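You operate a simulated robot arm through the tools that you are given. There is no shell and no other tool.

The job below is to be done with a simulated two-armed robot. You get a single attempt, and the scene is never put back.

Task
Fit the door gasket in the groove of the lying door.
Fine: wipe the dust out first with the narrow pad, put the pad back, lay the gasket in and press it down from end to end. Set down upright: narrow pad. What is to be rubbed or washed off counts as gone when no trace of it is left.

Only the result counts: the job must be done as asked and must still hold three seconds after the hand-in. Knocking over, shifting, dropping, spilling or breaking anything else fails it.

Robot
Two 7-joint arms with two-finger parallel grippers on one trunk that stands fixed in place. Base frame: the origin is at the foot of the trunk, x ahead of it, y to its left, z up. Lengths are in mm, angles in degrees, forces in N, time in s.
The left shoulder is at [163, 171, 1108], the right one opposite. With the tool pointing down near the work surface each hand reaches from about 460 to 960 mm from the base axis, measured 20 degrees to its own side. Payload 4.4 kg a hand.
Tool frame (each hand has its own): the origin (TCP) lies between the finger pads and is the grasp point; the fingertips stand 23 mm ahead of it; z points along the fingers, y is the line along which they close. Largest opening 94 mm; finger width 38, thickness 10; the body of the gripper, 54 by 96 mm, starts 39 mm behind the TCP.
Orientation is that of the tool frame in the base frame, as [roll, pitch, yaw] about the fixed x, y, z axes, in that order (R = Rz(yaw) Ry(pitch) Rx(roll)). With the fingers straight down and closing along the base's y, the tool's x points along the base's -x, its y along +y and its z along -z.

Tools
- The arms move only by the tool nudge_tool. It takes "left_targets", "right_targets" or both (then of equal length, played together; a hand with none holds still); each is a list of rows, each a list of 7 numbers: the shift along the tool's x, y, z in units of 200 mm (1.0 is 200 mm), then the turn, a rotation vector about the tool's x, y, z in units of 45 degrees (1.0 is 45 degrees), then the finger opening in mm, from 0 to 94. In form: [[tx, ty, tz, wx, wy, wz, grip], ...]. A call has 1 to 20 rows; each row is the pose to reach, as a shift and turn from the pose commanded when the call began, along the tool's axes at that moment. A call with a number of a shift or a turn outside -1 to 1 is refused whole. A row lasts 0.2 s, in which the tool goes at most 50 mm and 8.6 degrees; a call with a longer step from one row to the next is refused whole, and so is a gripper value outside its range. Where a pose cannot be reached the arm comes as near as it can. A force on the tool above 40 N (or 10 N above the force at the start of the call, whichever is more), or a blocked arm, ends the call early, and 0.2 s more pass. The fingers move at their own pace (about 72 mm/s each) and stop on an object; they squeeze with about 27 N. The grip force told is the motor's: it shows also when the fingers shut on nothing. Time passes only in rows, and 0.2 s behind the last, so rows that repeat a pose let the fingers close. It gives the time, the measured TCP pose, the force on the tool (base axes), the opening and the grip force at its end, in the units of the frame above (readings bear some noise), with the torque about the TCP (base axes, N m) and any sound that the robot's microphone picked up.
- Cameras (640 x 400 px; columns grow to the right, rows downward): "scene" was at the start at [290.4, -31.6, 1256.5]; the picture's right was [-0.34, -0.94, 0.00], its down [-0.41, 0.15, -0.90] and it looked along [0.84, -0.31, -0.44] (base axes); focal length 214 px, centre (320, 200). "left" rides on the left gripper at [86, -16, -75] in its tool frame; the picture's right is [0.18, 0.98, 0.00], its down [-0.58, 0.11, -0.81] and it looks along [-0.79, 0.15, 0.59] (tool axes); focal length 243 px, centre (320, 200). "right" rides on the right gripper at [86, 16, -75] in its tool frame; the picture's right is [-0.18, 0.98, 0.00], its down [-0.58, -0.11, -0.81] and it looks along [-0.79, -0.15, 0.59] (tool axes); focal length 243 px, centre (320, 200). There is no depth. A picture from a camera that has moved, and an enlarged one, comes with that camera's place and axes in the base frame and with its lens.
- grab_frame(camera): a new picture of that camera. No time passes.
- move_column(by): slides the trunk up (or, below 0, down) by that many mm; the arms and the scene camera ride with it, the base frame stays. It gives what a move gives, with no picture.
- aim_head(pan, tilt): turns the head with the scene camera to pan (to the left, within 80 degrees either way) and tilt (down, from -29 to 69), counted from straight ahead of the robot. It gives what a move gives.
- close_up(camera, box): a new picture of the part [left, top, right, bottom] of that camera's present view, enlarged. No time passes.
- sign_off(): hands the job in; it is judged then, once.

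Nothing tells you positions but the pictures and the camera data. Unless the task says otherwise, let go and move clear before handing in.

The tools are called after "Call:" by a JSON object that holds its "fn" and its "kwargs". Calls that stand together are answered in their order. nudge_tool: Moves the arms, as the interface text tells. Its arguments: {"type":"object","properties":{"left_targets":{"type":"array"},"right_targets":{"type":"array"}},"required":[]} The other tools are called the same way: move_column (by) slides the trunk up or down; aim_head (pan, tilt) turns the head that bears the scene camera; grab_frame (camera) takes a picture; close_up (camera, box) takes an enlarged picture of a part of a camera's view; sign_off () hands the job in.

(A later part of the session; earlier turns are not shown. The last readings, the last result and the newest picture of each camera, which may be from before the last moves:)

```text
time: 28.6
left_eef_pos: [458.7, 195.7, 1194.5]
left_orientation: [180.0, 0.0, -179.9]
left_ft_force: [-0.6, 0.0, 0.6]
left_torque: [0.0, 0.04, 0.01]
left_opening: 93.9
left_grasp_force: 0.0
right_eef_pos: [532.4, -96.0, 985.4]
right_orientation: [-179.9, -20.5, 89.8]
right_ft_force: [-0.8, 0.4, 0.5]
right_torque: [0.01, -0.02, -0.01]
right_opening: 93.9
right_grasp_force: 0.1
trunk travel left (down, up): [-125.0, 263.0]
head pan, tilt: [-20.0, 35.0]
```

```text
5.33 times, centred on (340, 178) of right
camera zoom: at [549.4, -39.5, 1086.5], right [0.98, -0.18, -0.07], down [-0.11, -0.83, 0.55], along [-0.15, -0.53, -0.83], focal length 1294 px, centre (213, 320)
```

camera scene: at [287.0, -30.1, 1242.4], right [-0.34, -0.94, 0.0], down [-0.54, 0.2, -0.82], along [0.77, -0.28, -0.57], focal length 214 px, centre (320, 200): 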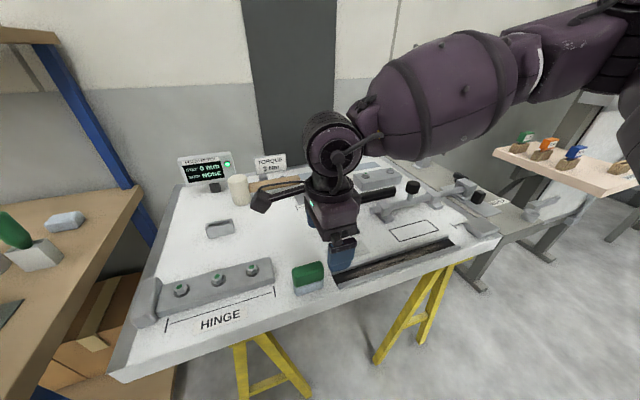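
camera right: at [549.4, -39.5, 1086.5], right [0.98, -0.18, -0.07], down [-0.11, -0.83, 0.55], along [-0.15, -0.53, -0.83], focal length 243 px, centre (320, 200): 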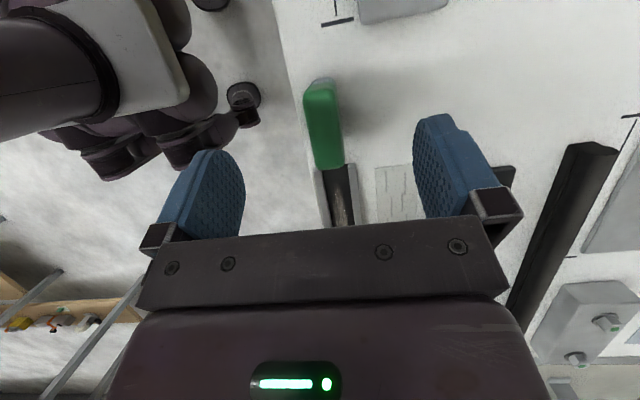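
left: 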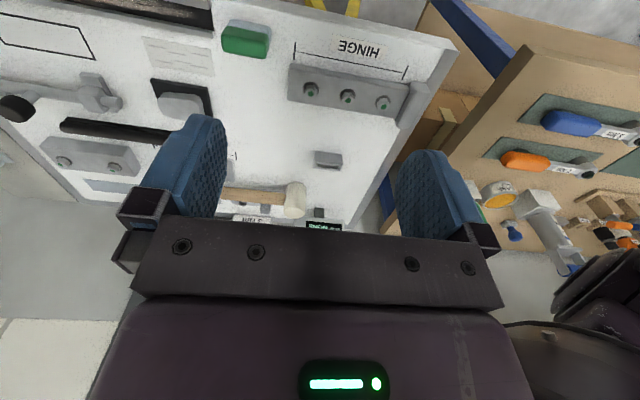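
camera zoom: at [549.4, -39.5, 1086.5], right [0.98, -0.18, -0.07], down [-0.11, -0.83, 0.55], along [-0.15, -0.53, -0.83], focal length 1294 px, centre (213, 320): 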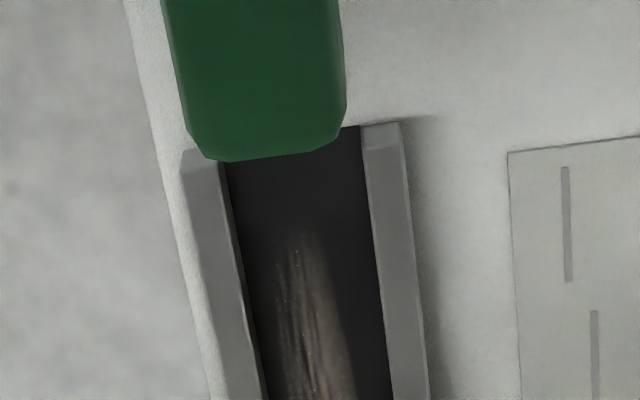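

The groove's inner gap is x≈518–545 (centre 531.7) and the pad is centred on x≈531.6, 25 mm wide, so alignment is good. I'll descend so that the fingers straddle the green part.

Call:
{"fn": "nudge_tool", "kwargs": {"right_targets": [[-0.045, 0, 0.12, 0, 0, 0, 94], [-0.09, 0, 0.24, 0, 0, 0, 94], [-0.13, 0, 0.357, 0, 0, 0, 94], [-0.13, 0, 0.357, 0, 0, 0, 94]]}}

Call:
{"fn": "close_up", "kwargs": {"camera": "scene", "box": [240, 200, 400, 300]}}

Call:
{"fn": "grab_frame", "kwargs": {"camera": "right"}}

```text
time: 29.6
left_eef_pos: [458.9, 196.5, 1194.0]
left_orientation: [180.0, 0.2, 180.0]
left_ft_force: [-0.3, 0.1, 0.4]
left_torque: [0.02, -0.08, 0.0]
left_opening: 93.9
left_grasp_force: 0.1
right_eef_pos: [530.3, -95.2, 911.5]
right_orientation: [180.0, -20.6, 89.8]
right_ft_force: [0.5, -0.9, 1.0]
right_torque: [0.01, 0.01, -0.01]
right_opening: 94.1
right_grasp_force: 0.0
trunk travel left (down, up): [-125.0, 263.0]
head pan, tilt: [-20.0, 35.0]
```

```text
4.00 times, centred on (320, 250) of scene
camera zoom: at [286.2, -30.0, 1242.8], right [-0.34, -0.94, 0.0], down [-0.54, 0.2, -0.82], along [0.77, -0.28, -0.57], focal length 858 px, centre (320, 0)
```

zoom: 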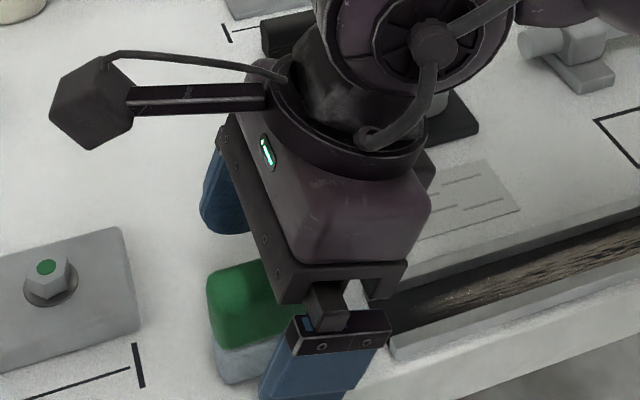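

```text
taken
camera right: at [548.2, -39.8, 1011.9], right [0.98, -0.18, -0.06], down [-0.11, -0.83, 0.55], along [-0.15, -0.53, -0.83], focal length 243 px, centre (320, 200)
```

right: 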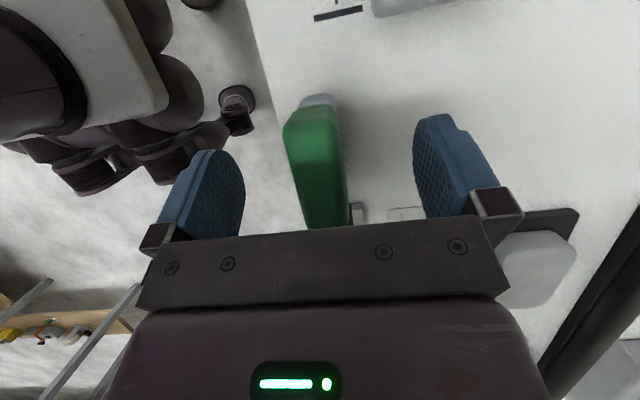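

The pad is centred between the fingers. Closing the grip now.

Call:
{"fn": "nudge_tool", "kwargs": {"right_targets": [[0, 0, 0, 0, 0, 0, 60], [0, 0, 0, 0, 0, 0, 30], [0, 0, 0, 0, 0, 0, 15], [0, 0, 0, 0, 0, 0, 10], [0, 0, 0, 0, 0, 0, 10], [0, 0, 0, 0, 0, 0, 10]]}}

Call:
{"fn": "close_up", "kwargs": {"camera": "right", "box": [220, 60, 420, 240]}}

```text
time: 31.0
left_eef_pos: [458.2, 196.4, 1194.4]
left_orientation: [180.0, 0.0, -180.0]
left_ft_force: [0.0, -0.7, 0.0]
left_torque: [-0.01, -0.02, 0.01]
left_opening: 93.9
left_grasp_force: 0.1
right_eef_pos: [530.2, -94.9, 910.1]
right_orientation: [-180.0, -20.5, 89.8]
right_ft_force: [-0.5, -0.8, -0.1]
right_torque: [-0.02, -0.02, -0.01]
right_opening: 23.8
right_grasp_force: 27.3
trunk travel left (down, up): [-125.0, 263.0]
head pan, tilt: [-20.0, 35.0]
```

```text
2.22 times, centred on (320, 150) of right
camera zoom: at [548.7, -39.9, 1011.0], right [0.98, -0.18, -0.07], down [-0.11, -0.83, 0.55], along [-0.15, -0.53, -0.83], focal length 539 px, centre (320, 311)
```

zoom: 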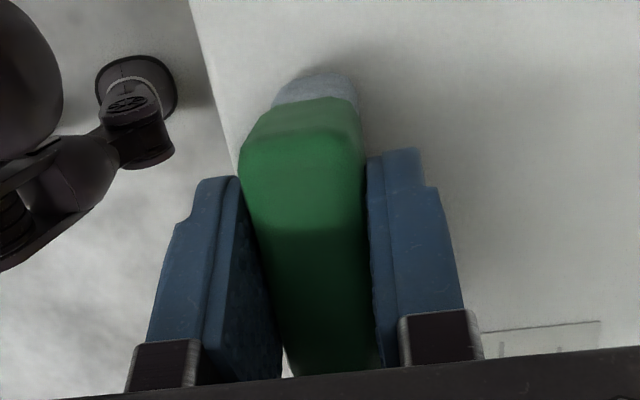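

Pad is held (23.8 mm, 27 N). I'll lift it 40 mm straight up and carry it over the left end of the groove.

Call:
{"fn": "nudge_tool", "kwargs": {"right_targets": [[0.034, 0, -0.094, 0, 0, 0, 10], [0.068, 0, -0.188, 0, 0, 0, 10], [-0.057, 0, -0.234, 0, 0, 0, 10], [-0.183, 0, -0.28, 0, 0, 0, 10], [-0.308, 0, -0.325, 0, 0, 0, 10], [-0.308, 0, -0.325, 0, 0, 0, 10]]}}

Call:
{"fn": "grab_frame", "kwargs": {"camera": "right"}}

Call:
{"fn": "close_up", "kwargs": {"camera": "scene", "box": [280, 200, 440, 300]}}

```text
time: 32.4
left_eef_pos: [459.9, 196.0, 1193.6]
left_orientation: [-179.9, 0.0, -180.0]
left_ft_force: [0.3, 0.3, 0.5]
left_torque: [-0.02, 0.0, 0.0]
left_opening: 94.1
left_grasp_force: 0.0
right_eef_pos: [531.4, -175.1, 949.2]
right_orientation: [-179.9, -20.4, 89.8]
right_ft_force: [0.7, -0.4, -1.3]
right_torque: [-0.03, 0.02, 0.03]
right_opening: 23.4
right_grasp_force: 26.9
trunk travel left (down, up): [-125.0, 263.0]
head pan, tilt: [-20.0, 35.0]
```

```text
taken
camera right: at [549.6, -118.9, 1049.2], right [0.98, -0.18, -0.07], down [-0.11, -0.83, 0.55], along [-0.15, -0.53, -0.83], focal length 243 px, centre (320, 200)
```

right: 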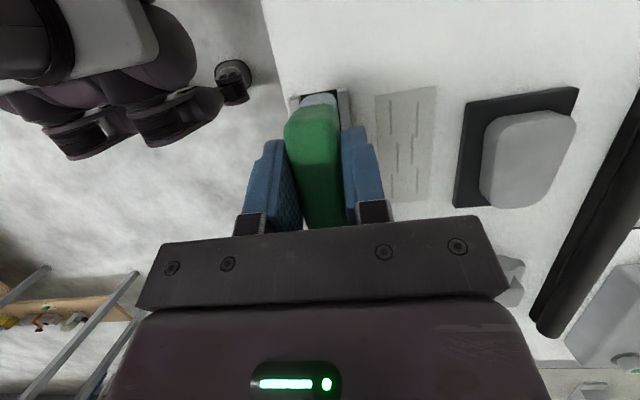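

```text
4.00 times, centred on (360, 250) of scene
camera zoom: at [287.2, -30.2, 1242.3], right [-0.34, -0.94, 0.0], down [-0.54, 0.2, -0.82], along [0.77, -0.28, -0.57], focal length 858 px, centre (160, 0)
```

zoom: 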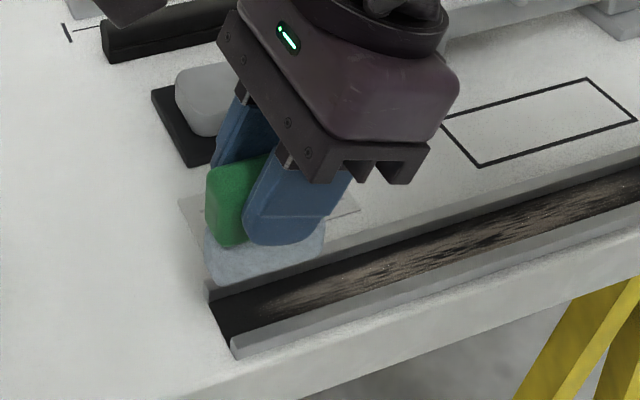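

Call:
{"fn": "close_up", "kwargs": {"camera": "right", "box": [260, 70, 380, 145]}}

```text
5.33 times, centred on (320, 108) of right
camera zoom: at [549.6, -118.9, 1049.2], right [0.98, -0.18, -0.07], down [-0.11, -0.83, 0.55], along [-0.15, -0.53, -0.83], focal length 1294 px, centre (320, 693)
```

zoom: 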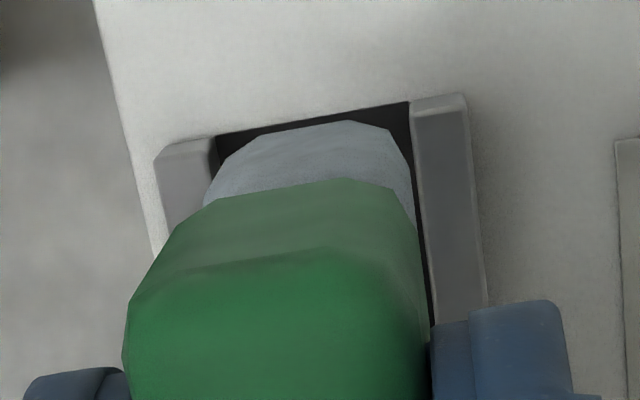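

The pad's felt is about 23 mm wide against a 27 mm groove and lines up with it. I'll lower it into the groove almost to the floor, checking the force.

Call:
{"fn": "nudge_tool", "kwargs": {"right_targets": [[-0.02, -0.003, 0.056, 0, 0, 0, 10], [-0.041, -0.003, 0.113, 0, 0, 0, 10], [-0.0616, -0.003, 0.169, 0, 0, 0, 10], [-0.0616, -0.003, 0.169, 0, 0, 0, 10]]}}

Call:
{"fn": "close_up", "kwargs": {"camera": "right", "box": [240, 50, 400, 150]}}

Call:
{"fn": "close_up", "kwargs": {"camera": "scene", "box": [280, 220, 400, 295]}}

```text
time: 33.4
left_eef_pos: [459.0, 195.8, 1194.1]
left_orientation: [-180.0, 0.0, 180.0]
left_ft_force: [-0.2, -0.7, -0.9]
left_torque: [-0.01, 0.02, -0.04]
left_opening: 93.5
left_grasp_force: 0.1
right_eef_pos: [530.9, -174.6, 913.1]
right_orientation: [179.9, -20.5, 89.8]
right_ft_force: [0.6, 0.1, 0.1]
right_torque: [-0.02, -0.01, -0.03]
right_opening: 23.4
right_grasp_force: 27.5
trunk travel left (down, up): [-125.0, 263.0]
head pan, tilt: [-20.0, 35.0]
```

```text
4.00 times, centred on (320, 100) of right
camera zoom: at [548.7, -118.7, 1013.3], right [0.98, -0.18, -0.07], down [-0.11, -0.83, 0.55], along [-0.15, -0.53, -0.83], focal length 970 px, centre (320, 600)
```

zoom: 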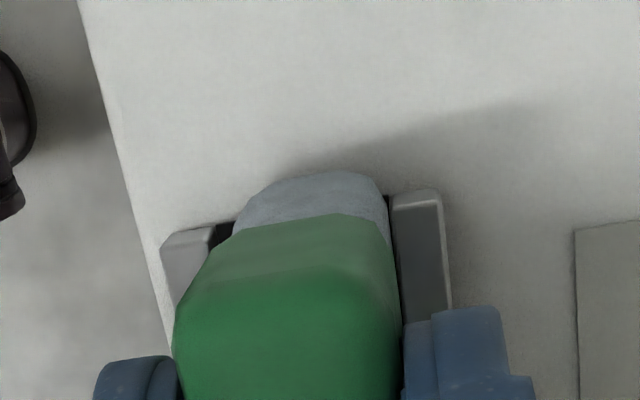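

```text
5.33 times, centred on (340, 258) of scene
camera zoom: at [286.8, -30.1, 1242.5], right [-0.34, -0.94, 0.0], down [-0.54, 0.2, -0.82], along [0.77, -0.28, -0.57], focal length 1144 px, centre (213, -107)
```

zoom: 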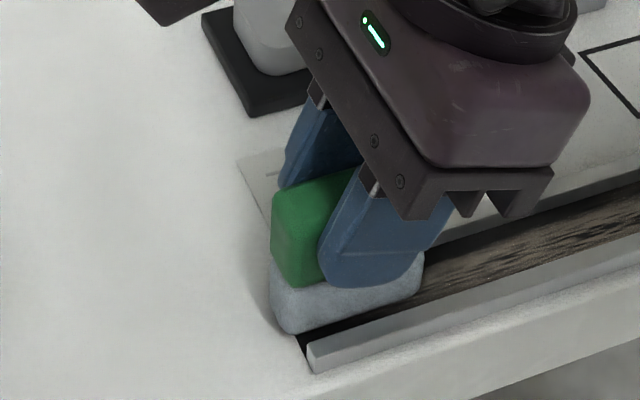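

The pad is in the groove, a little toward the far rail. I'll shift it 1.2 mm nearer and lower gently to feel the floor.

Call:
{"fn": "nudge_tool", "kwargs": {"right_targets": [[0, -0.006, 0, 0, 0, 0, 10], [-0.0034, -0.006, 0.0094, 0, 0, 0, 10], [-0.0051, -0.006, 0.0141, 0, 0, 0, 10], [-0.0051, -0.006, 0.0141, 0, 0, 0, 10]]}}

Call:
{"fn": "nudge_tool", "kwargs": {"right_targets": [[-0.0017, 0, 0.0047, 0, 0, 0, 10], [-0.0034, 0, 0.0094, 0, 0, 0, 10], [-0.0034, 0, 0.0094, 0, 0, 0, 10]]}}

```text
time: 34.4
left_eef_pos: [458.4, 195.5, 1193.5]
left_orientation: [-180.0, 0.1, -180.0]
left_ft_force: [1.5, 0.2, 0.6]
left_torque: [0.01, -0.02, 0.0]
left_opening: 93.8
left_grasp_force: 0.1
right_eef_pos: [530.0, -174.9, 910.8]
right_orientation: [-180.0, -20.4, 89.8]
right_ft_force: [0.3, -0.9, 4.2]
right_torque: [0.14, -0.02, -0.01]
right_opening: 23.5
right_grasp_force: 26.8
trunk travel left (down, up): [-125.0, 263.0]
head pan, tilt: [-20.0, 35.0]
```

```text
time: 35.2
left_eef_pos: [457.0, 195.3, 1195.5]
left_orientation: [179.9, 0.1, 179.9]
left_ft_force: [0.1, -0.2, 0.6]
left_torque: [0.02, -0.02, -0.02]
left_opening: 94.2
left_grasp_force: 0.1
right_eef_pos: [528.4, -173.9, 910.1]
right_orientation: [179.8, -20.5, 89.8]
right_ft_force: [2.0, -3.3, 19.8]
right_torque: [-0.09, 0.0, -0.03]
right_opening: 23.7
right_grasp_force: 27.1
trunk travel left (down, up): [-125.0, 263.0]
head pan, tilt: [-20.0, 35.0]
```

The floor lies at the same level (contact at TCP z≈910.8). I'll ease to roughly 10 N and start wiping along the groove toward -y.

Call:
{"fn": "nudge_tool", "kwargs": {"right_targets": [[0.0021, 0, -0.0056, 0, 0, 0, 10], [-0.0682, 0.0003, -0.0318, 0, 0, 0, 10], [-0.1384, 0.0005, -0.0581, 0, 0, 0, 10], [-0.2087, 0.0008, -0.0843, 0, 0, 0, 10], [-0.2789, 0.001, -0.1106, 0, 0, 0, 10], [-0.3492, 0.0013, -0.1368, 0, 0, 0, 10], [-0.4195, 0.0015, -0.163, 0, 0, 0, 10], [-0.4897, 0.0018, -0.1893, 0, 0, 0, 10], [-0.56, 0.002, -0.2155, 0, 0, 0, 10], [-0.6302, 0.0023, -0.2418, 0, 0, 0, 10], [-0.7005, 0.0025, -0.268, 0, 0, 0, 10]]}}

Call:
{"fn": "close_up", "kwargs": {"camera": "scene", "box": [320, 200, 480, 300]}}

Call:
{"fn": "grab_frame", "kwargs": {"camera": "right"}}

```text
time: 37.6
left_eef_pos: [458.3, 195.0, 1194.3]
left_orientation: [-180.0, 0.0, 180.0]
left_ft_force: [-1.0, 0.1, 0.3]
left_torque: [0.01, 0.0, -0.01]
left_opening: 94.1
left_grasp_force: 0.0
right_eef_pos: [529.7, -323.2, 909.3]
right_orientation: [-180.0, -20.3, 89.8]
right_ft_force: [-0.8, 1.2, 9.4]
right_torque: [0.21, 0.01, -0.02]
right_opening: 23.5
right_grasp_force: 26.9
trunk travel left (down, up): [-125.0, 263.0]
head pan, tilt: [-20.0, 35.0]
```

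```text
4.00 times, centred on (400, 250) of scene
camera zoom: at [286.4, -29.7, 1242.6], right [-0.34, -0.94, 0.0], down [-0.54, 0.2, -0.82], along [0.77, -0.28, -0.57], focal length 858 px, centre (0, 0)
```

zoom: 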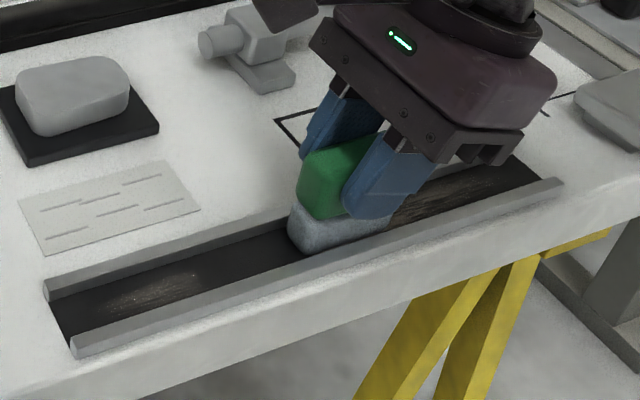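

```text
taken
camera right: at [546.8, -268.5, 1009.9], right [0.98, -0.18, -0.07], down [-0.11, -0.83, 0.55], along [-0.15, -0.54, -0.83], focal length 243 px, centre (320, 200)
```

right: 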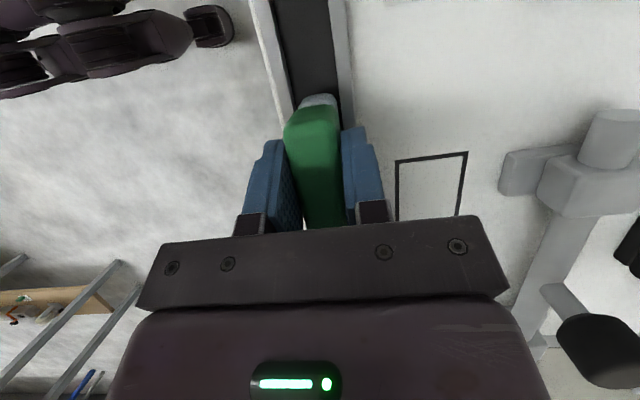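

The wipe leaves mostly clean floor with a faint remainder at the start. I'll continue to the far end and come back the full length.

Call:
{"fn": "nudge_tool", "kwargs": {"right_targets": [[-0.0937, 0.0003, -0.035, 0, 0, 0, 10], [-0.1874, 0.0007, -0.07, 0, 0, 0, 10], [-0.281, 0.001, -0.105, 0, 0, 0, 10], [-0.3747, 0.0013, -0.14, 0, 0, 0, 10], [-0.4684, 0.0017, -0.175, 0, 0, 0, 10], [-0.5621, 0.002, -0.21, 0, 0, 0, 10], [-0.4684, 0.0017, -0.175, 0, 0, 0, 10], [-0.3747, 0.0013, -0.14, 0, 0, 0, 10], [-0.281, 0.001, -0.105, 0, 0, 0, 10], [-0.1874, 0.0007, -0.07, 0, 0, 0, 10], [-0.0937, 0.0003, -0.035, 0, 0, 0, 10], [0, 0, 0, 0, 0, 0, 10], [0.0937, -0.0003, 0.035, 0, 0, 0, 10], [0.1874, -0.0007, 0.07, 0, 0, 0, 10], [0.281, -0.001, 0.105, 0, 0, 0, 10], [0.3747, -0.0013, 0.14, 0, 0, 0, 10], [0.4684, -0.0017, 0.175, 0, 0, 0, 10], [0.5621, -0.002, 0.21, 0, 0, 0, 10], [0.6558, -0.0023, 0.245, 0, 0, 0, 10]]}}

Call:
{"fn": "close_up", "kwargs": {"camera": "scene", "box": [320, 200, 480, 300]}}

```text
time: 41.6
left_eef_pos: [458.3, 195.0, 1193.9]
left_orientation: [-179.9, 0.1, -180.0]
left_ft_force: [-0.4, 0.3, 0.2]
left_torque: [0.0, 0.02, 0.02]
left_opening: 93.9
left_grasp_force: 0.1
right_eef_pos: [529.4, -184.2, 909.2]
right_orientation: [-179.9, -20.4, 89.9]
right_ft_force: [1.0, -0.3, 4.5]
right_torque: [0.01, -0.1, -0.02]
right_opening: 23.4
right_grasp_force: 27.2
trunk travel left (down, up): [-125.0, 263.0]
head pan, tilt: [-20.0, 35.0]
```

```text
4.00 times, centred on (400, 250) of scene
camera zoom: at [286.8, -30.2, 1242.4], right [-0.34, -0.94, 0.0], down [-0.54, 0.2, -0.82], along [0.77, -0.28, -0.57], focal length 858 px, centre (0, 0)
```

zoom: 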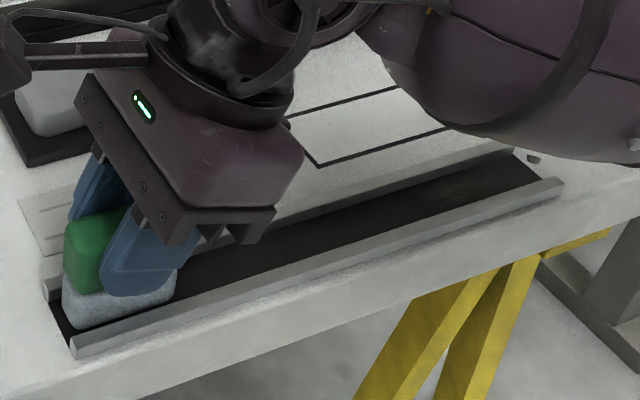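

Nearly clean. I'll do further passes with small sideways offsets and slightly more pressure, including the very ends.

Call:
{"fn": "nudge_tool", "kwargs": {"right_targets": [[0.0927, -0.0075, 0.0378, 0, 0, 0, 10], [0.0927, -0.0075, 0.0378, 0, 0, 0, 10], [-0.001, -0.0075, 0.0028, 0, 0, 0, 10], [-0.0947, -0.0072, -0.0322, 0, 0, 0, 10], [-0.1884, -0.0069, -0.0672, 0, 0, 0, 10], [-0.2821, -0.0066, -0.1022, 0, 0, 0, 10], [-0.3758, -0.0063, -0.1372, 0, 0, 0, 10], [-0.4695, -0.006, -0.1722, 0, 0, 0, 10], [-0.5632, -0.0057, -0.2072, 0, 0, 0, 10], [-0.6569, -0.0054, -0.2422, 0, 0, 0, 10], [-0.7506, -0.0051, -0.2772, 0, 0, 0, 10], [-0.8443, -0.0048, -0.3122, 0, 0, 0, 10], [-0.938, -0.0045, -0.3472, 0, 0, 0, 10]]}}

Call:
{"fn": "nudge_tool", "kwargs": {"right_targets": [[-0.0937, 0.0003, -0.035, 0, 0, 0, 10], [-0.1874, 0.0006, -0.07, 0, 0, 0, 10], [-0.2811, 0.0009, -0.105, 0, 0, 0, 10], [-0.3279, 0.0009, -0.1225, 0, 0, 0, 10], [-0.3279, 0.0084, -0.1225, 0, 0, 0, 10], [-0.3279, 0.0159, -0.1225, 0, 0, 0, 10], [-0.2342, 0.0156, -0.0875, 0, 0, 0, 10], [-0.1405, 0.0153, -0.0525, 0, 0, 0, 10], [-0.0468, 0.015, -0.0175, 0, 0, 0, 10], [0.0468, 0.0147, 0.0175, 0, 0, 0, 10], [0.1405, 0.0144, 0.0525, 0, 0, 0, 10], [0.2342, 0.0141, 0.0875, 0, 0, 0, 10], [0.3279, 0.0138, 0.1225, 0, 0, 0, 10], [0.4216, 0.0135, 0.1575, 0, 0, 0, 10], [0.5153, 0.0132, 0.1925, 0, 0, 0, 10], [0.609, 0.0129, 0.2275, 0, 0, 0, 10], [0.7027, 0.0126, 0.2625, 0, 0, 0, 10], [0.7964, 0.0123, 0.2975, 0, 0, 0, 10], [0.8901, 0.012, 0.3325, 0, 0, 0, 10], [0.98, 0.0117, 0.366, 0, 0, 0, 10]]}}

Call:
{"fn": "close_up", "kwargs": {"camera": "scene", "box": [320, 200, 480, 300]}}

Call:
{"fn": "close_up", "kwargs": {"camera": "right", "box": [220, 40, 420, 240]}}

```text
time: 44.4
left_eef_pos: [457.4, 195.4, 1194.1]
left_orientation: [180.0, 0.0, 179.9]
left_ft_force: [0.3, 0.3, 0.2]
left_torque: [0.02, 0.01, -0.04]
left_opening: 94.2
left_grasp_force: 0.1
right_eef_pos: [527.0, -383.9, 908.5]
right_orientation: [-179.9, -20.3, 89.8]
right_ft_force: [-2.3, 2.5, 9.1]
right_torque: [0.03, 0.06, -0.03]
right_opening: 23.3
right_grasp_force: 27.4
trunk travel left (down, up): [-125.0, 263.0]
head pan, tilt: [-20.0, 35.0]
```

```text
time: 48.6
left_eef_pos: [458.1, 195.3, 1193.9]
left_orientation: [-180.0, 0.1, -179.9]
left_ft_force: [-0.4, -0.3, -0.4]
left_torque: [0.02, 0.03, -0.02]
left_opening: 93.9
left_grasp_force: 0.1
right_eef_pos: [530.6, -175.0, 908.3]
right_orientation: [-180.0, -20.5, 89.8]
right_ft_force: [2.0, -3.5, 10.7]
right_torque: [-0.1, -0.09, -0.01]
right_opening: 23.4
right_grasp_force: 27.1
trunk travel left (down, up): [-125.0, 263.0]
head pan, tilt: [-20.0, 35.0]
```

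```text
4.00 times, centred on (400, 250) of scene
camera zoom: at [286.2, -30.3, 1242.6], right [-0.34, -0.94, 0.0], down [-0.54, 0.2, -0.82], along [0.77, -0.28, -0.57], focal length 858 px, centre (0, 0)
```

zoom: 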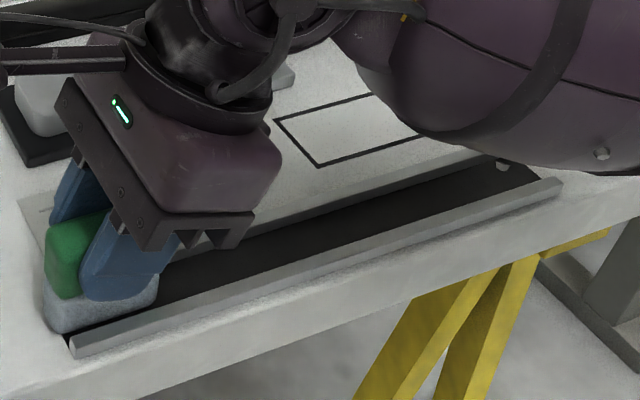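

```text
2.00 times, centred on (320, 140) of right
camera zoom: at [548.0, -119.2, 1009.6], right [0.98, -0.18, -0.06], down [-0.11, -0.83, 0.55], along [-0.15, -0.53, -0.83], focal length 485 px, centre (320, 320)
```

zoom: 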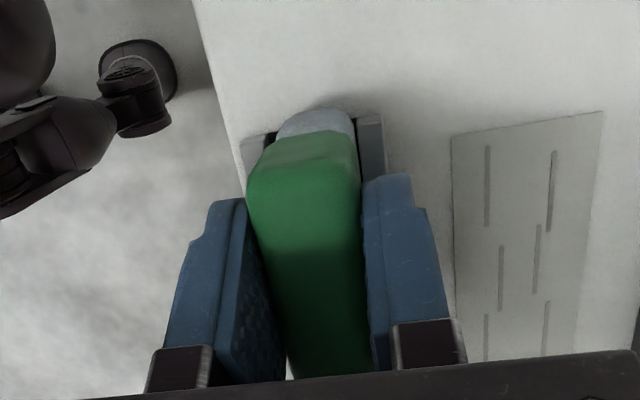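

Looks clean. One more full double pass on the centreline for certainty, then I'll lift and inspect.

Call:
{"fn": "nudge_tool", "kwargs": {"right_targets": [[0.06, -0.004, 0.0225, 0, 0, 0, 10], [-0.05, -0.004, -0.0187, 0, 0, 0, 10], [-0.16, -0.0037, -0.06, 0, 0, 0, 10], [-0.27, -0.0034, -0.101, 0, 0, 0, 10], [-0.38, -0.0031, -0.142, 0, 0, 0, 10], [-0.49, -0.0028, -0.183, 0, 0, 0, 10], [-0.6, -0.0025, -0.2243, 0, 0, 0, 10], [-0.71, -0.0022, -0.2654, 0, 0, 0, 10], [-0.82, -0.0019, -0.3065, 0, 0, 0, 10], [-0.93, -0.0016, -0.3476, 0, 0, 0, 10]]}}

Call:
{"fn": "nudge_tool", "kwargs": {"right_targets": [[-0.11, 0.0003, -0.0411, 0, 0, 0, 10], [-0.22, 0.0006, -0.0822, 0, 0, 0, 10], [-0.33, 0.0009, -0.1233, 0, 0, 0, 10], [-0.22, 0.0006, -0.0822, 0, 0, 0, 10], [-0.11, 0.0003, -0.0411, 0, 0, 0, 10], [0, 0, 0, 0, 0, 0, 10], [0.11, -0.0003, 0.0411, 0, 0, 0, 10], [0.22, -0.0006, 0.0822, 0, 0, 0, 10], [0.33, -0.0009, 0.1233, 0, 0, 0, 10], [0.44, -0.0012, 0.1644, 0, 0, 0, 10], [0.55, -0.0015, 0.2055, 0, 0, 0, 10], [0.66, -0.0018, 0.2466, 0, 0, 0, 10], [0.77, -0.0021, 0.2877, 0, 0, 0, 10], [0.88, -0.0024, 0.3288, 0, 0, 0, 10], [0.95, -0.0027, 0.355, 0, 0, 0, 10]]}}

```text
time: 50.8
left_eef_pos: [458.1, 196.7, 1193.9]
left_orientation: [-179.9, 0.1, -180.0]
left_ft_force: [0.2, -0.4, 0.1]
left_torque: [0.03, -0.01, -0.03]
left_opening: 93.9
left_grasp_force: 0.0
right_eef_pos: [529.6, -373.0, 907.8]
right_orientation: [-179.9, -20.5, 89.8]
right_ft_force: [-1.6, 1.5, 7.5]
right_torque: [0.08, 0.06, -0.01]
right_opening: 23.2
right_grasp_force: 27.4
trunk travel left (down, up): [-125.0, 263.0]
head pan, tilt: [-20.0, 35.0]
```

```text
time: 54.0
left_eef_pos: [458.7, 195.1, 1195.5]
left_orientation: [180.0, 0.0, -180.0]
left_ft_force: [-0.2, 0.2, -0.1]
left_torque: [-0.02, -0.01, 0.03]
left_opening: 94.0
left_grasp_force: 0.1
right_eef_pos: [530.3, -170.1, 909.8]
right_orientation: [-180.0, -20.5, 89.7]
right_ft_force: [1.7, -3.1, 7.9]
right_torque: [-0.23, -0.03, 0.02]
right_opening: 23.3
right_grasp_force: 27.2
trunk travel left (down, up): [-125.0, 263.0]
head pan, tilt: [-20.0, 35.0]
```

Now I lift the pad and carry it back over its place, then inspect the groove.

Call:
{"fn": "nudge_tool", "kwargs": {"right_targets": [[0.026, 0, -0.07, 0, 0, 0, 10], [0.052, 0, -0.14, 0, 0, 0, 10], [0.0787, 0, -0.2108, 0, 0, 0, 10], [0.1957, 0, -0.1671, 0, 0, 0, 10], [0.3127, 0, -0.1233, 0, 0, 0, 10], [0.43, 0, -0.0796, 0, 0, 0, 10], [0.43, 0, -0.0796, 0, 0, 0, 10]]}}

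Call:
{"fn": "close_up", "kwargs": {"camera": "scene", "box": [320, 210, 480, 310]}}

Call:
{"fn": "close_up", "kwargs": {"camera": "scene", "box": [260, 210, 380, 285]}}

Call:
{"fn": "close_up", "kwargs": {"camera": "right", "box": [240, 60, 400, 240]}}

```text
time: 55.6
left_eef_pos: [457.6, 195.4, 1193.7]
left_orientation: [180.0, 0.0, 180.0]
left_ft_force: [-0.1, -0.5, -0.9]
left_torque: [0.01, 0.03, 0.0]
left_opening: 94.0
left_grasp_force: 0.1
right_eef_pos: [530.8, -95.4, 954.1]
right_orientation: [-179.9, -20.6, 89.7]
right_ft_force: [-0.6, 0.0, -0.3]
right_torque: [0.02, -0.03, 0.01]
right_opening: 23.4
right_grasp_force: 26.9
trunk travel left (down, up): [-125.0, 263.0]
head pan, tilt: [-20.0, 35.0]
```

```text
4.00 times, centred on (400, 260) of scene
camera zoom: at [286.8, -29.9, 1242.5], right [-0.34, -0.94, 0.0], down [-0.54, 0.2, -0.82], along [0.77, -0.28, -0.57], focal length 858 px, centre (0, -40)
```

zoom: 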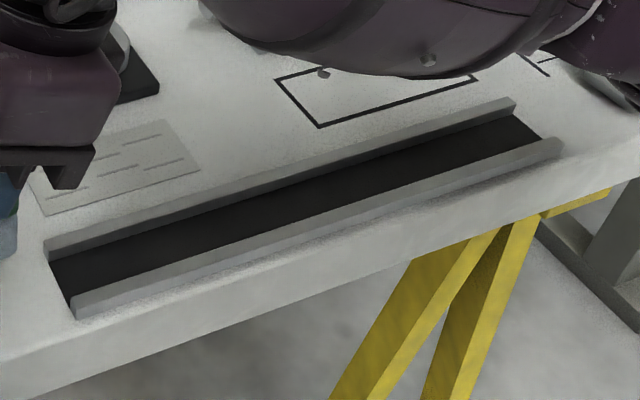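

```text
5.33 times, centred on (320, 248) of scene
camera zoom: at [286.8, -29.9, 1242.5], right [-0.34, -0.94, 0.0], down [-0.54, 0.2, -0.82], along [0.77, -0.28, -0.57], focal length 1144 px, centre (320, -53)
```

zoom: 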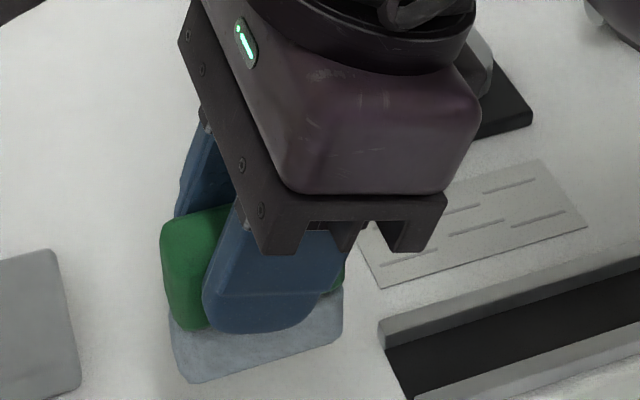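

```text
2.22 times, centred on (320, 150) of right
camera zoom: at [548.6, -40.0, 1054.4], right [0.98, -0.18, -0.07], down [-0.11, -0.83, 0.55], along [-0.15, -0.54, -0.83], focal length 539 px, centre (320, 311)
```

zoom: 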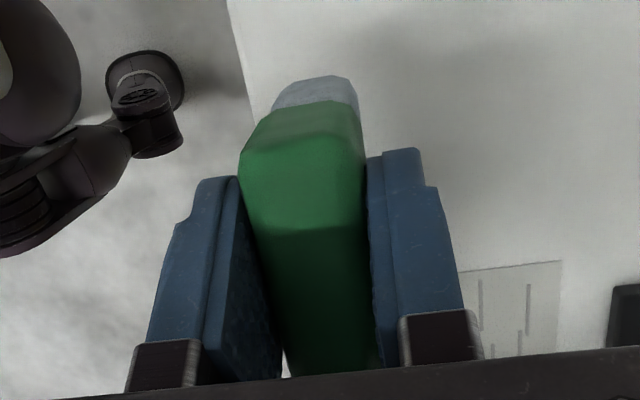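

The groove is clean with no trace left. The pad has tipped about 3° in the grip, so I'll correct that slightly while lowering it back onto its original place.

Call:
{"fn": "nudge_tool", "kwargs": {"right_targets": [[-0.02, 0, 0.053, 0, -0.035, 0, 10], [-0.04, 0, 0.107, 0, -0.07, 0, 10], [-0.06, 0, 0.16, 0, -0.07, 0, 10], [-0.075, 0, 0.2, 0, -0.07, 0, 10], [-0.075, 0, 0.2, 0, -0.07, 0, 10]]}}

Call:
{"fn": "close_up", "kwargs": {"camera": "scene", "box": [260, 230, 380, 305]}}

```text
time: 56.8
left_eef_pos: [459.1, 194.6, 1194.4]
left_orientation: [-179.9, -0.1, 180.0]
left_ft_force: [0.2, 0.2, 0.1]
left_torque: [-0.01, 0.0, -0.01]
left_opening: 94.0
left_grasp_force: 0.0
right_eef_pos: [531.1, -95.2, 910.1]
right_orientation: [180.0, -17.4, 89.8]
right_ft_force: [-0.4, -0.8, 1.0]
right_torque: [0.02, -0.01, 0.01]
right_opening: 23.5
right_grasp_force: 27.4
trunk travel left (down, up): [-125.0, 263.0]
head pan, tilt: [-20.0, 35.0]
```

```text
5.33 times, centred on (320, 268) of scene
camera zoom: at [286.8, -30.1, 1242.5], right [-0.34, -0.94, 0.0], down [-0.54, 0.2, -0.82], along [0.77, -0.28, -0.57], focal length 1144 px, centre (320, -160)
```

zoom: 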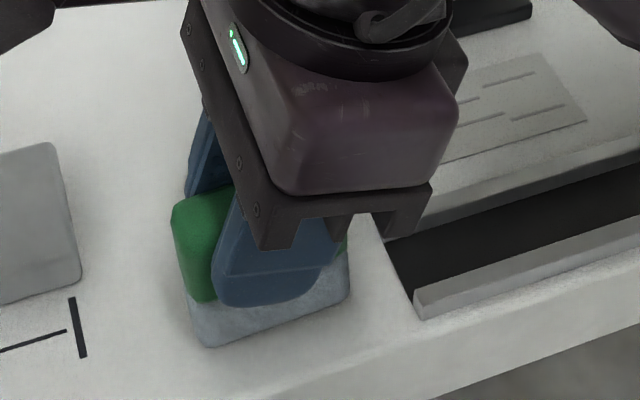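

Call:
{"fn": "nudge_tool", "kwargs": {"right_targets": [[-0.0015, 0, 0.0048, 0, 0, 0, 10], [-0.0015, 0, 0.0048, 0, 0, 0, 10]]}}

Call:
{"fn": "nudge_tool", "kwargs": {"right_targets": [[-0.0015, 0, 0.0048, 0, 0, 0, 10], [-0.0015, 0, 0.0048, 0, 0, 0, 10]]}}

```text
time: 57.4
left_eef_pos: [458.7, 194.7, 1195.7]
left_orientation: [179.9, 0.1, 180.0]
left_ft_force: [0.6, 0.1, 0.0]
left_torque: [0.02, 0.02, 0.02]
left_opening: 93.9
left_grasp_force: 0.0
right_eef_pos: [530.6, -96.7, 910.3]
right_orientation: [179.9, -17.4, 89.8]
right_ft_force: [0.8, -1.9, 8.7]
right_torque: [0.16, -0.05, 0.01]
right_opening: 23.6
right_grasp_force: 27.1
trunk travel left (down, up): [-125.0, 263.0]
head pan, tilt: [-20.0, 35.0]
```

```text
time: 58.0
left_eef_pos: [457.2, 195.0, 1195.0]
left_orientation: [180.0, 0.2, 180.0]
left_ft_force: [-0.1, 0.4, -0.2]
left_torque: [0.01, -0.01, 0.0]
left_opening: 93.8
left_grasp_force: 0.0
right_eef_pos: [529.1, -95.9, 910.0]
right_orientation: [179.8, -17.4, 89.9]
right_ft_force: [2.5, -1.8, 17.9]
right_torque: [0.34, -0.14, -0.08]
right_opening: 23.5
right_grasp_force: 27.5
trunk travel left (down, up): [-125.0, 263.0]
head pan, tilt: [-20.0, 35.0]
```

Firm contact with the door. I'll ease off 1.5 mm, open gently and check that the pad stands.

Call:
{"fn": "nudge_tool", "kwargs": {"right_targets": [[0.0022, 0, -0.0072, 0, 0, 0, 10], [0.0022, 0, -0.0072, 0, 0, 0, 10], [0.0022, 0, -0.0072, 0, 0, 0, 26], [0.0022, 0, -0.0072, 0, 0, 0, 32], [0.0022, 0, -0.0072, 0, 0, 0, 60], [0.0022, 0, -0.0072, 0, 0, 0, 70], [0.0022, 0, -0.0072, 0, 0, 0, 70]]}}

Call:
{"fn": "close_up", "kwargs": {"camera": "scene", "box": [260, 230, 380, 305]}}

Call:
{"fn": "close_up", "kwargs": {"camera": "right", "box": [220, 60, 420, 240]}}

```text
time: 59.6
left_eef_pos: [459.0, 194.9, 1193.4]
left_orientation: [-180.0, 0.0, 180.0]
left_ft_force: [0.0, 0.0, -0.1]
left_torque: [0.01, -0.02, -0.01]
left_opening: 94.1
left_grasp_force: 0.0
right_eef_pos: [530.7, -95.7, 909.4]
right_orientation: [-179.9, -17.3, 89.8]
right_ft_force: [0.1, -0.4, 0.6]
right_torque: [-0.01, -0.04, 0.0]
right_opening: 69.8
right_grasp_force: 0.0
trunk travel left (down, up): [-125.0, 263.0]
head pan, tilt: [-20.0, 35.0]
```

```text
5.33 times, centred on (320, 268) of scene
camera zoom: at [287.0, -30.1, 1242.4], right [-0.34, -0.94, 0.0], down [-0.54, 0.2, -0.82], along [0.77, -0.28, -0.57], focal length 1144 px, centre (320, -160)
```

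zoom: 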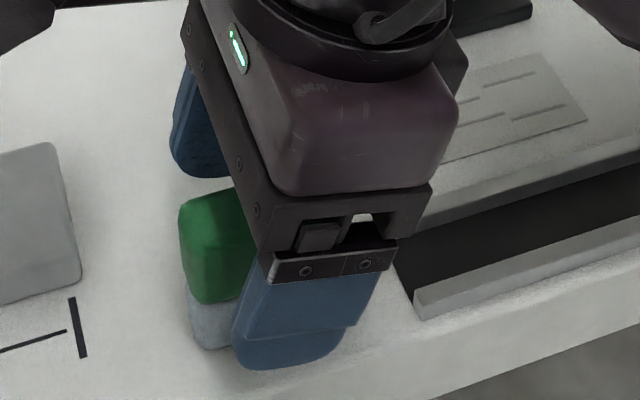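

```text
2.22 times, centred on (320, 150) of right
camera zoom: at [548.3, -34.9, 1007.9], right [0.98, -0.18, -0.06], down [-0.11, -0.79, 0.6], along [-0.15, -0.58, -0.8], focal length 539 px, centre (320, 311)
```

zoom: 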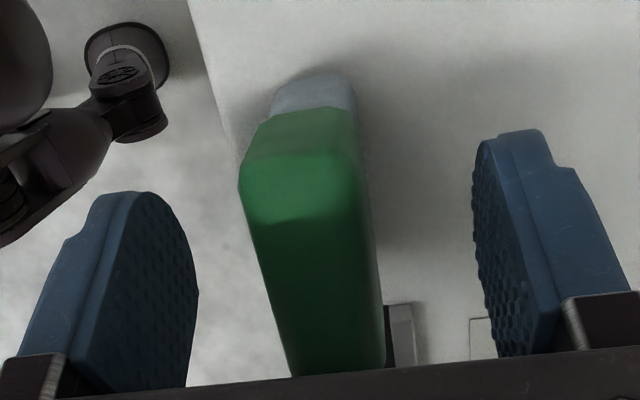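

The pad stands upright on its place. I rise straight up, then move to -y and set the tool vertical.

Call:
{"fn": "nudge_tool", "kwargs": {"right_targets": [[0.05, 0, -0.159, 0, 0, 0, 70], [0.1, 0, -0.318, 0, 0, 0, 70], [0.15, 0, -0.477, 0, 0, 0, 70], [-0.05, 0, -0.54, 0, -0.1, 0, 70], [-0.25, 0, -0.603, 0, -0.2, 0, 70], [-0.45, 0, -0.666, 0, -0.3, 0, 70], [-0.65, 0, -0.729, 0, -0.387, 0, 70], [-0.65, 0, -0.729, 0, -0.387, 0, 70]]}}

Call:
{"fn": "grab_frame", "kwargs": {"camera": "scene"}}

Call:
{"fn": "close_up", "kwargs": {"camera": "scene", "box": [260, 220, 420, 320]}}

```text
time: 61.4
left_eef_pos: [460.3, 195.9, 1194.1]
left_orientation: [-179.9, 0.0, 180.0]
left_ft_force: [0.7, 0.2, -0.6]
left_torque: [0.0, -0.05, -0.02]
left_opening: 93.8
left_grasp_force: 0.0
right_eef_pos: [530.3, -262.2, 1011.6]
right_orientation: [-179.9, 0.1, 89.8]
right_ft_force: [0.9, -0.1, -0.2]
right_torque: [-0.03, 0.04, 0.0]
right_opening: 70.0
right_grasp_force: 0.1
trunk travel left (down, up): [-125.0, 263.0]
head pan, tilt: [-20.0, 35.0]
```

```text
taken
camera scene: at [287.4, -30.2, 1242.2], right [-0.34, -0.94, 0.0], down [-0.54, 0.2, -0.82], along [0.77, -0.28, -0.57], focal length 214 px, centre (320, 200)
```

scene: 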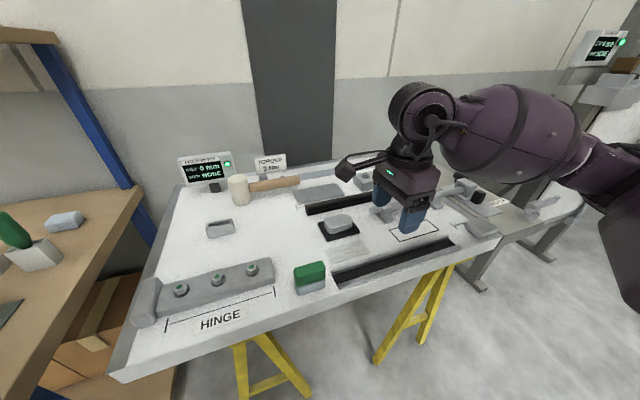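

```text
4.00 times, centred on (340, 270) of scene
camera zoom: at [287.4, -30.2, 1242.2], right [-0.34, -0.94, 0.0], down [-0.54, 0.2, -0.82], along [0.77, -0.28, -0.57], focal length 858 px, centre (240, -80)
```

zoom: 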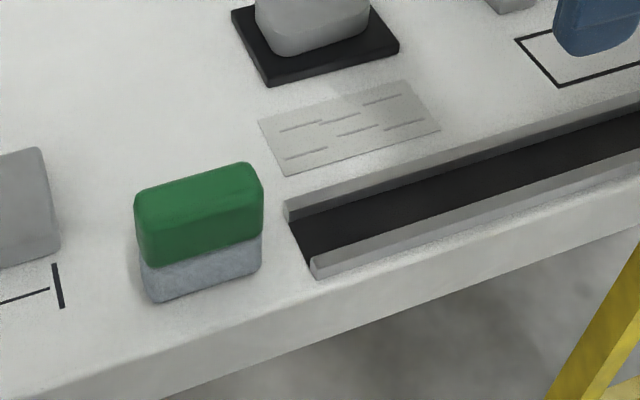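

The pad is back upright and the groove is clean. Next the gasket: I zoom on its end profile to plan the grip height.

Call:
{"fn": "close_up", "kwargs": {"camera": "scene", "box": [296, 190, 344, 220]}}

Call:
{"fn": "close_up", "kwargs": {"camera": "right", "box": [380, 60, 640, 240]}}

Call:
{"fn": "close_up", "kwargs": {"camera": "scene", "box": [326, 255, 374, 285]}}

```text
13.33 times, centred on (320, 205) of scene
camera zoom: at [287.4, -30.2, 1242.2], right [-0.34, -0.94, 0.0], down [-0.54, 0.2, -0.82], along [0.77, -0.28, -0.57], focal length 2860 px, centre (320, 133)
```

zoom: 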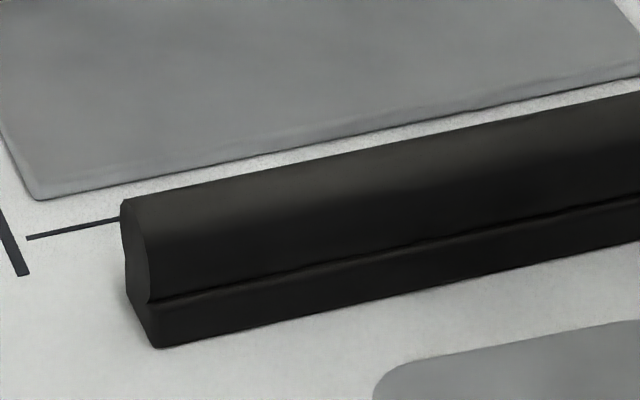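

```text
2.22 times, centred on (510, 150) of right
camera zoom: at [548.4, -176.0, 1085.5], right [0.98, -0.19, 0.0], down [-0.11, -0.58, 0.81], along [-0.15, -0.79, -0.59], focal length 539 px, centre (-102, 311)
```

zoom: 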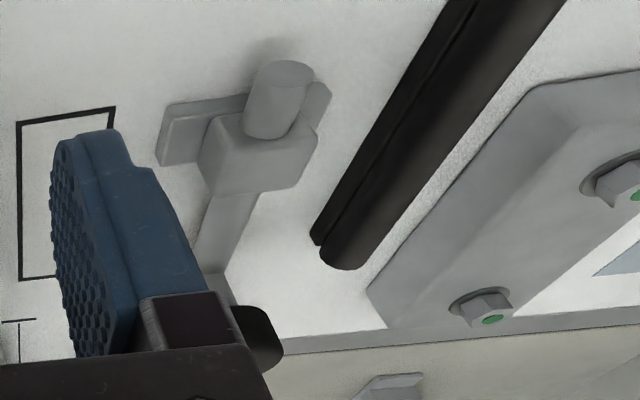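

```text
13.33 times, centred on (350, 270) of scene
camera zoom: at [287.4, -30.2, 1242.2], right [-0.34, -0.94, 0.0], down [-0.54, 0.2, -0.82], along [0.77, -0.28, -0.57], focal length 2860 px, centre (-80, -733)
```

zoom: 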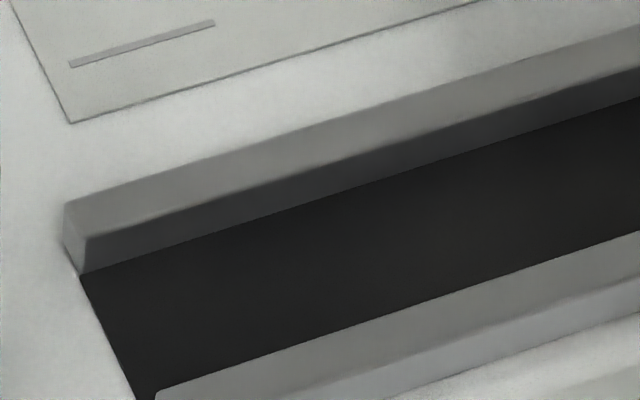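

Rails are about 8 mm high and the gasket's flange about 13 mm with a bead above, so gripping ~10 mm above its underside keeps fingers off the rails. I move the right hand above the gasket's middle.

Call:
{"fn": "nudge_tool", "kwargs": {"right_targets": [[-0.05, 0.2, 0, 0, 0, 0, 70], [-0.1, 0.4, 0, 0, 0, 0, 70], [-0.15, 0.6, 0, 0, 0, 0, 70], [-0.2, 0.8, 0, 0, 0, 0, 70], [-0.24, 0.98, 0, 0, 0, 0, 70], [-0.24, 0.98, 0, 0, 0, 0, 70]]}}

Call:
{"fn": "nudge_tool", "kwargs": {"right_targets": [[0, 0.17, 0, 0, 0, 0, 70], [0, 0.17, 0, 0, 0, 0, 70], [0, 0.17, 0, 0, 0, 0, 70]]}}

Call:
{"fn": "grab_frame", "kwargs": {"camera": "right"}}

Call:
{"fn": "grab_frame", "kwargs": {"camera": "scene"}}

```text
time: 62.8
left_eef_pos: [458.6, 195.1, 1195.3]
left_orientation: [-179.9, 0.0, 180.0]
left_ft_force: [0.0, 0.2, 0.5]
left_torque: [0.02, 0.01, -0.02]
left_opening: 94.3
left_grasp_force: 0.0
right_eef_pos: [725.5, -313.3, 1009.5]
right_orientation: [-180.0, 0.0, 89.8]
right_ft_force: [0.2, 0.4, 0.0]
right_torque: [-0.02, 0.02, -0.02]
right_opening: 70.0
right_grasp_force: 0.0
trunk travel left (down, up): [-125.0, 263.0]
head pan, tilt: [-20.0, 35.0]
```

```text
time: 63.6
left_eef_pos: [458.8, 195.7, 1194.2]
left_orientation: [-180.0, 0.0, -179.9]
left_ft_force: [0.1, 0.5, -0.3]
left_torque: [-0.02, 0.0, -0.05]
left_opening: 94.1
left_grasp_force: 0.1
right_eef_pos: [759.2, -312.4, 1009.4]
right_orientation: [-179.9, 0.1, 89.8]
right_ft_force: [0.3, -0.3, 0.0]
right_torque: [-0.03, 0.0, -0.02]
right_opening: 70.1
right_grasp_force: 0.1
trunk travel left (down, up): [-125.0, 263.0]
head pan, tilt: [-20.0, 35.0]
```

```text
taken
camera right: at [777.4, -225.4, 1085.3], right [0.98, -0.19, 0.0], down [-0.11, -0.58, 0.81], along [-0.15, -0.79, -0.59], focal length 243 px, centre (320, 200)
```

right: 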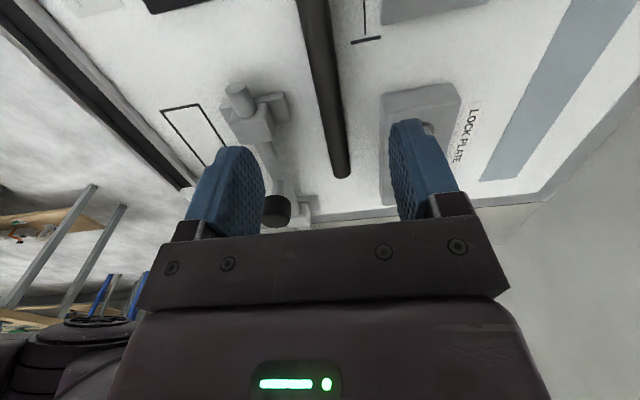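

```text
taken
camera scene: at [287.2, -30.2, 1242.3], right [-0.34, -0.94, 0.0], down [-0.54, 0.2, -0.82], along [0.77, -0.28, -0.57], focal length 214 px, centre (320, 200)
```

scene: 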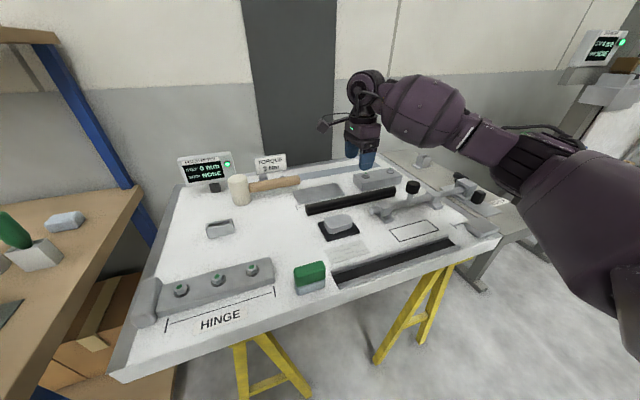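

Call:
{"fn": "close_up", "kwargs": {"camera": "right", "box": [270, 30, 390, 105]}}

Call:
{"fn": "close_up", "kwargs": {"camera": "right", "box": [290, 110, 410, 185]}}

```text
5.33 times, centred on (330, 68) of right
camera zoom: at [777.4, -225.4, 1085.3], right [0.98, -0.19, 0.0], down [-0.11, -0.58, 0.81], along [-0.15, -0.79, -0.59], focal length 1294 px, centre (267, 907)
```

zoom: 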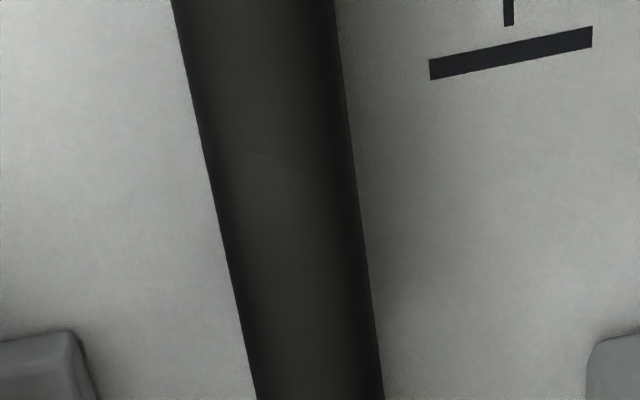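

```text
5.33 times, centred on (350, 148) of right
camera zoom: at [777.4, -225.4, 1085.3], right [0.98, -0.19, 0.0], down [-0.11, -0.58, 0.81], along [-0.15, -0.79, -0.59], focal length 1294 px, centre (160, 480)
```

zoom: 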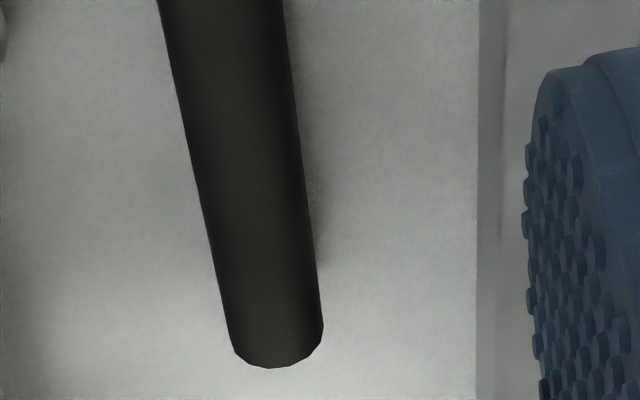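

The gasket is 23.5 mm wide centred at x≈762. I'll shift 1.3 mm and descend with a 50 mm opening to just above grip height.

Call:
{"fn": "nudge_tool", "kwargs": {"right_targets": [[0.01, 0.0065, 0.2, 0, 0, 0, 50], [0.01, 0.0065, 0.4, 0, 0, 0, 50], [0.01, 0.0065, 0.5, 0, 0, 0, 50], [0.01, 0.0065, 0.6, 0, 0, 0, 50], [0.01, 0.0065, 0.6, 0, 0, 0, 50]]}}

Call:
{"fn": "grab_frame", "kwargs": {"camera": "right"}}

Call:
{"fn": "close_up", "kwargs": {"camera": "scene", "box": [310, 160, 406, 220]}}

```text
time: 64.8
left_eef_pos: [458.2, 195.3, 1194.8]
left_orientation: [179.9, 0.0, -179.9]
left_ft_force: [0.9, 0.5, 0.1]
left_torque: [-0.04, 0.03, 0.01]
left_opening: 94.2
left_grasp_force: 0.1
right_eef_pos: [761.2, -310.5, 891.2]
right_orientation: [180.0, 0.1, 89.7]
right_ft_force: [0.2, -0.8, 0.7]
right_torque: [-0.02, -0.02, 0.05]
right_opening: 50.1
right_grasp_force: 0.0
trunk travel left (down, up): [-125.0, 263.0]
head pan, tilt: [-20.0, 35.0]
```

```text
taken
camera right: at [778.1, -223.7, 966.0], right [0.98, -0.19, 0.0], down [-0.11, -0.58, 0.81], along [-0.15, -0.79, -0.59], focal length 243 px, centre (320, 200)
```

right: 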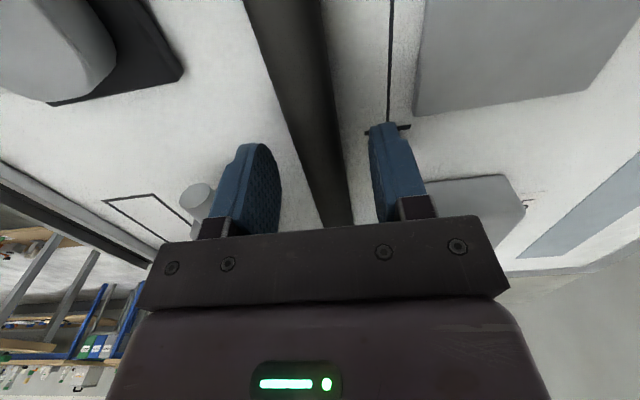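

```text
6.67 times, centred on (358, 190) of scene
camera zoom: at [286.6, -30.1, 1242.6], right [-0.34, -0.94, 0.0], down [-0.54, 0.2, -0.82], along [0.77, -0.28, -0.57], focal length 1430 px, centre (67, 267)
```

zoom: 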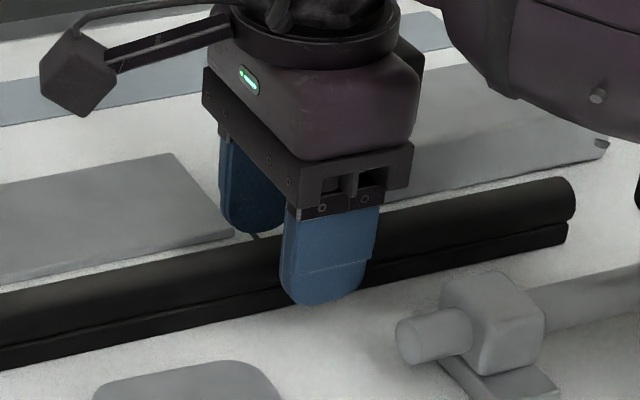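

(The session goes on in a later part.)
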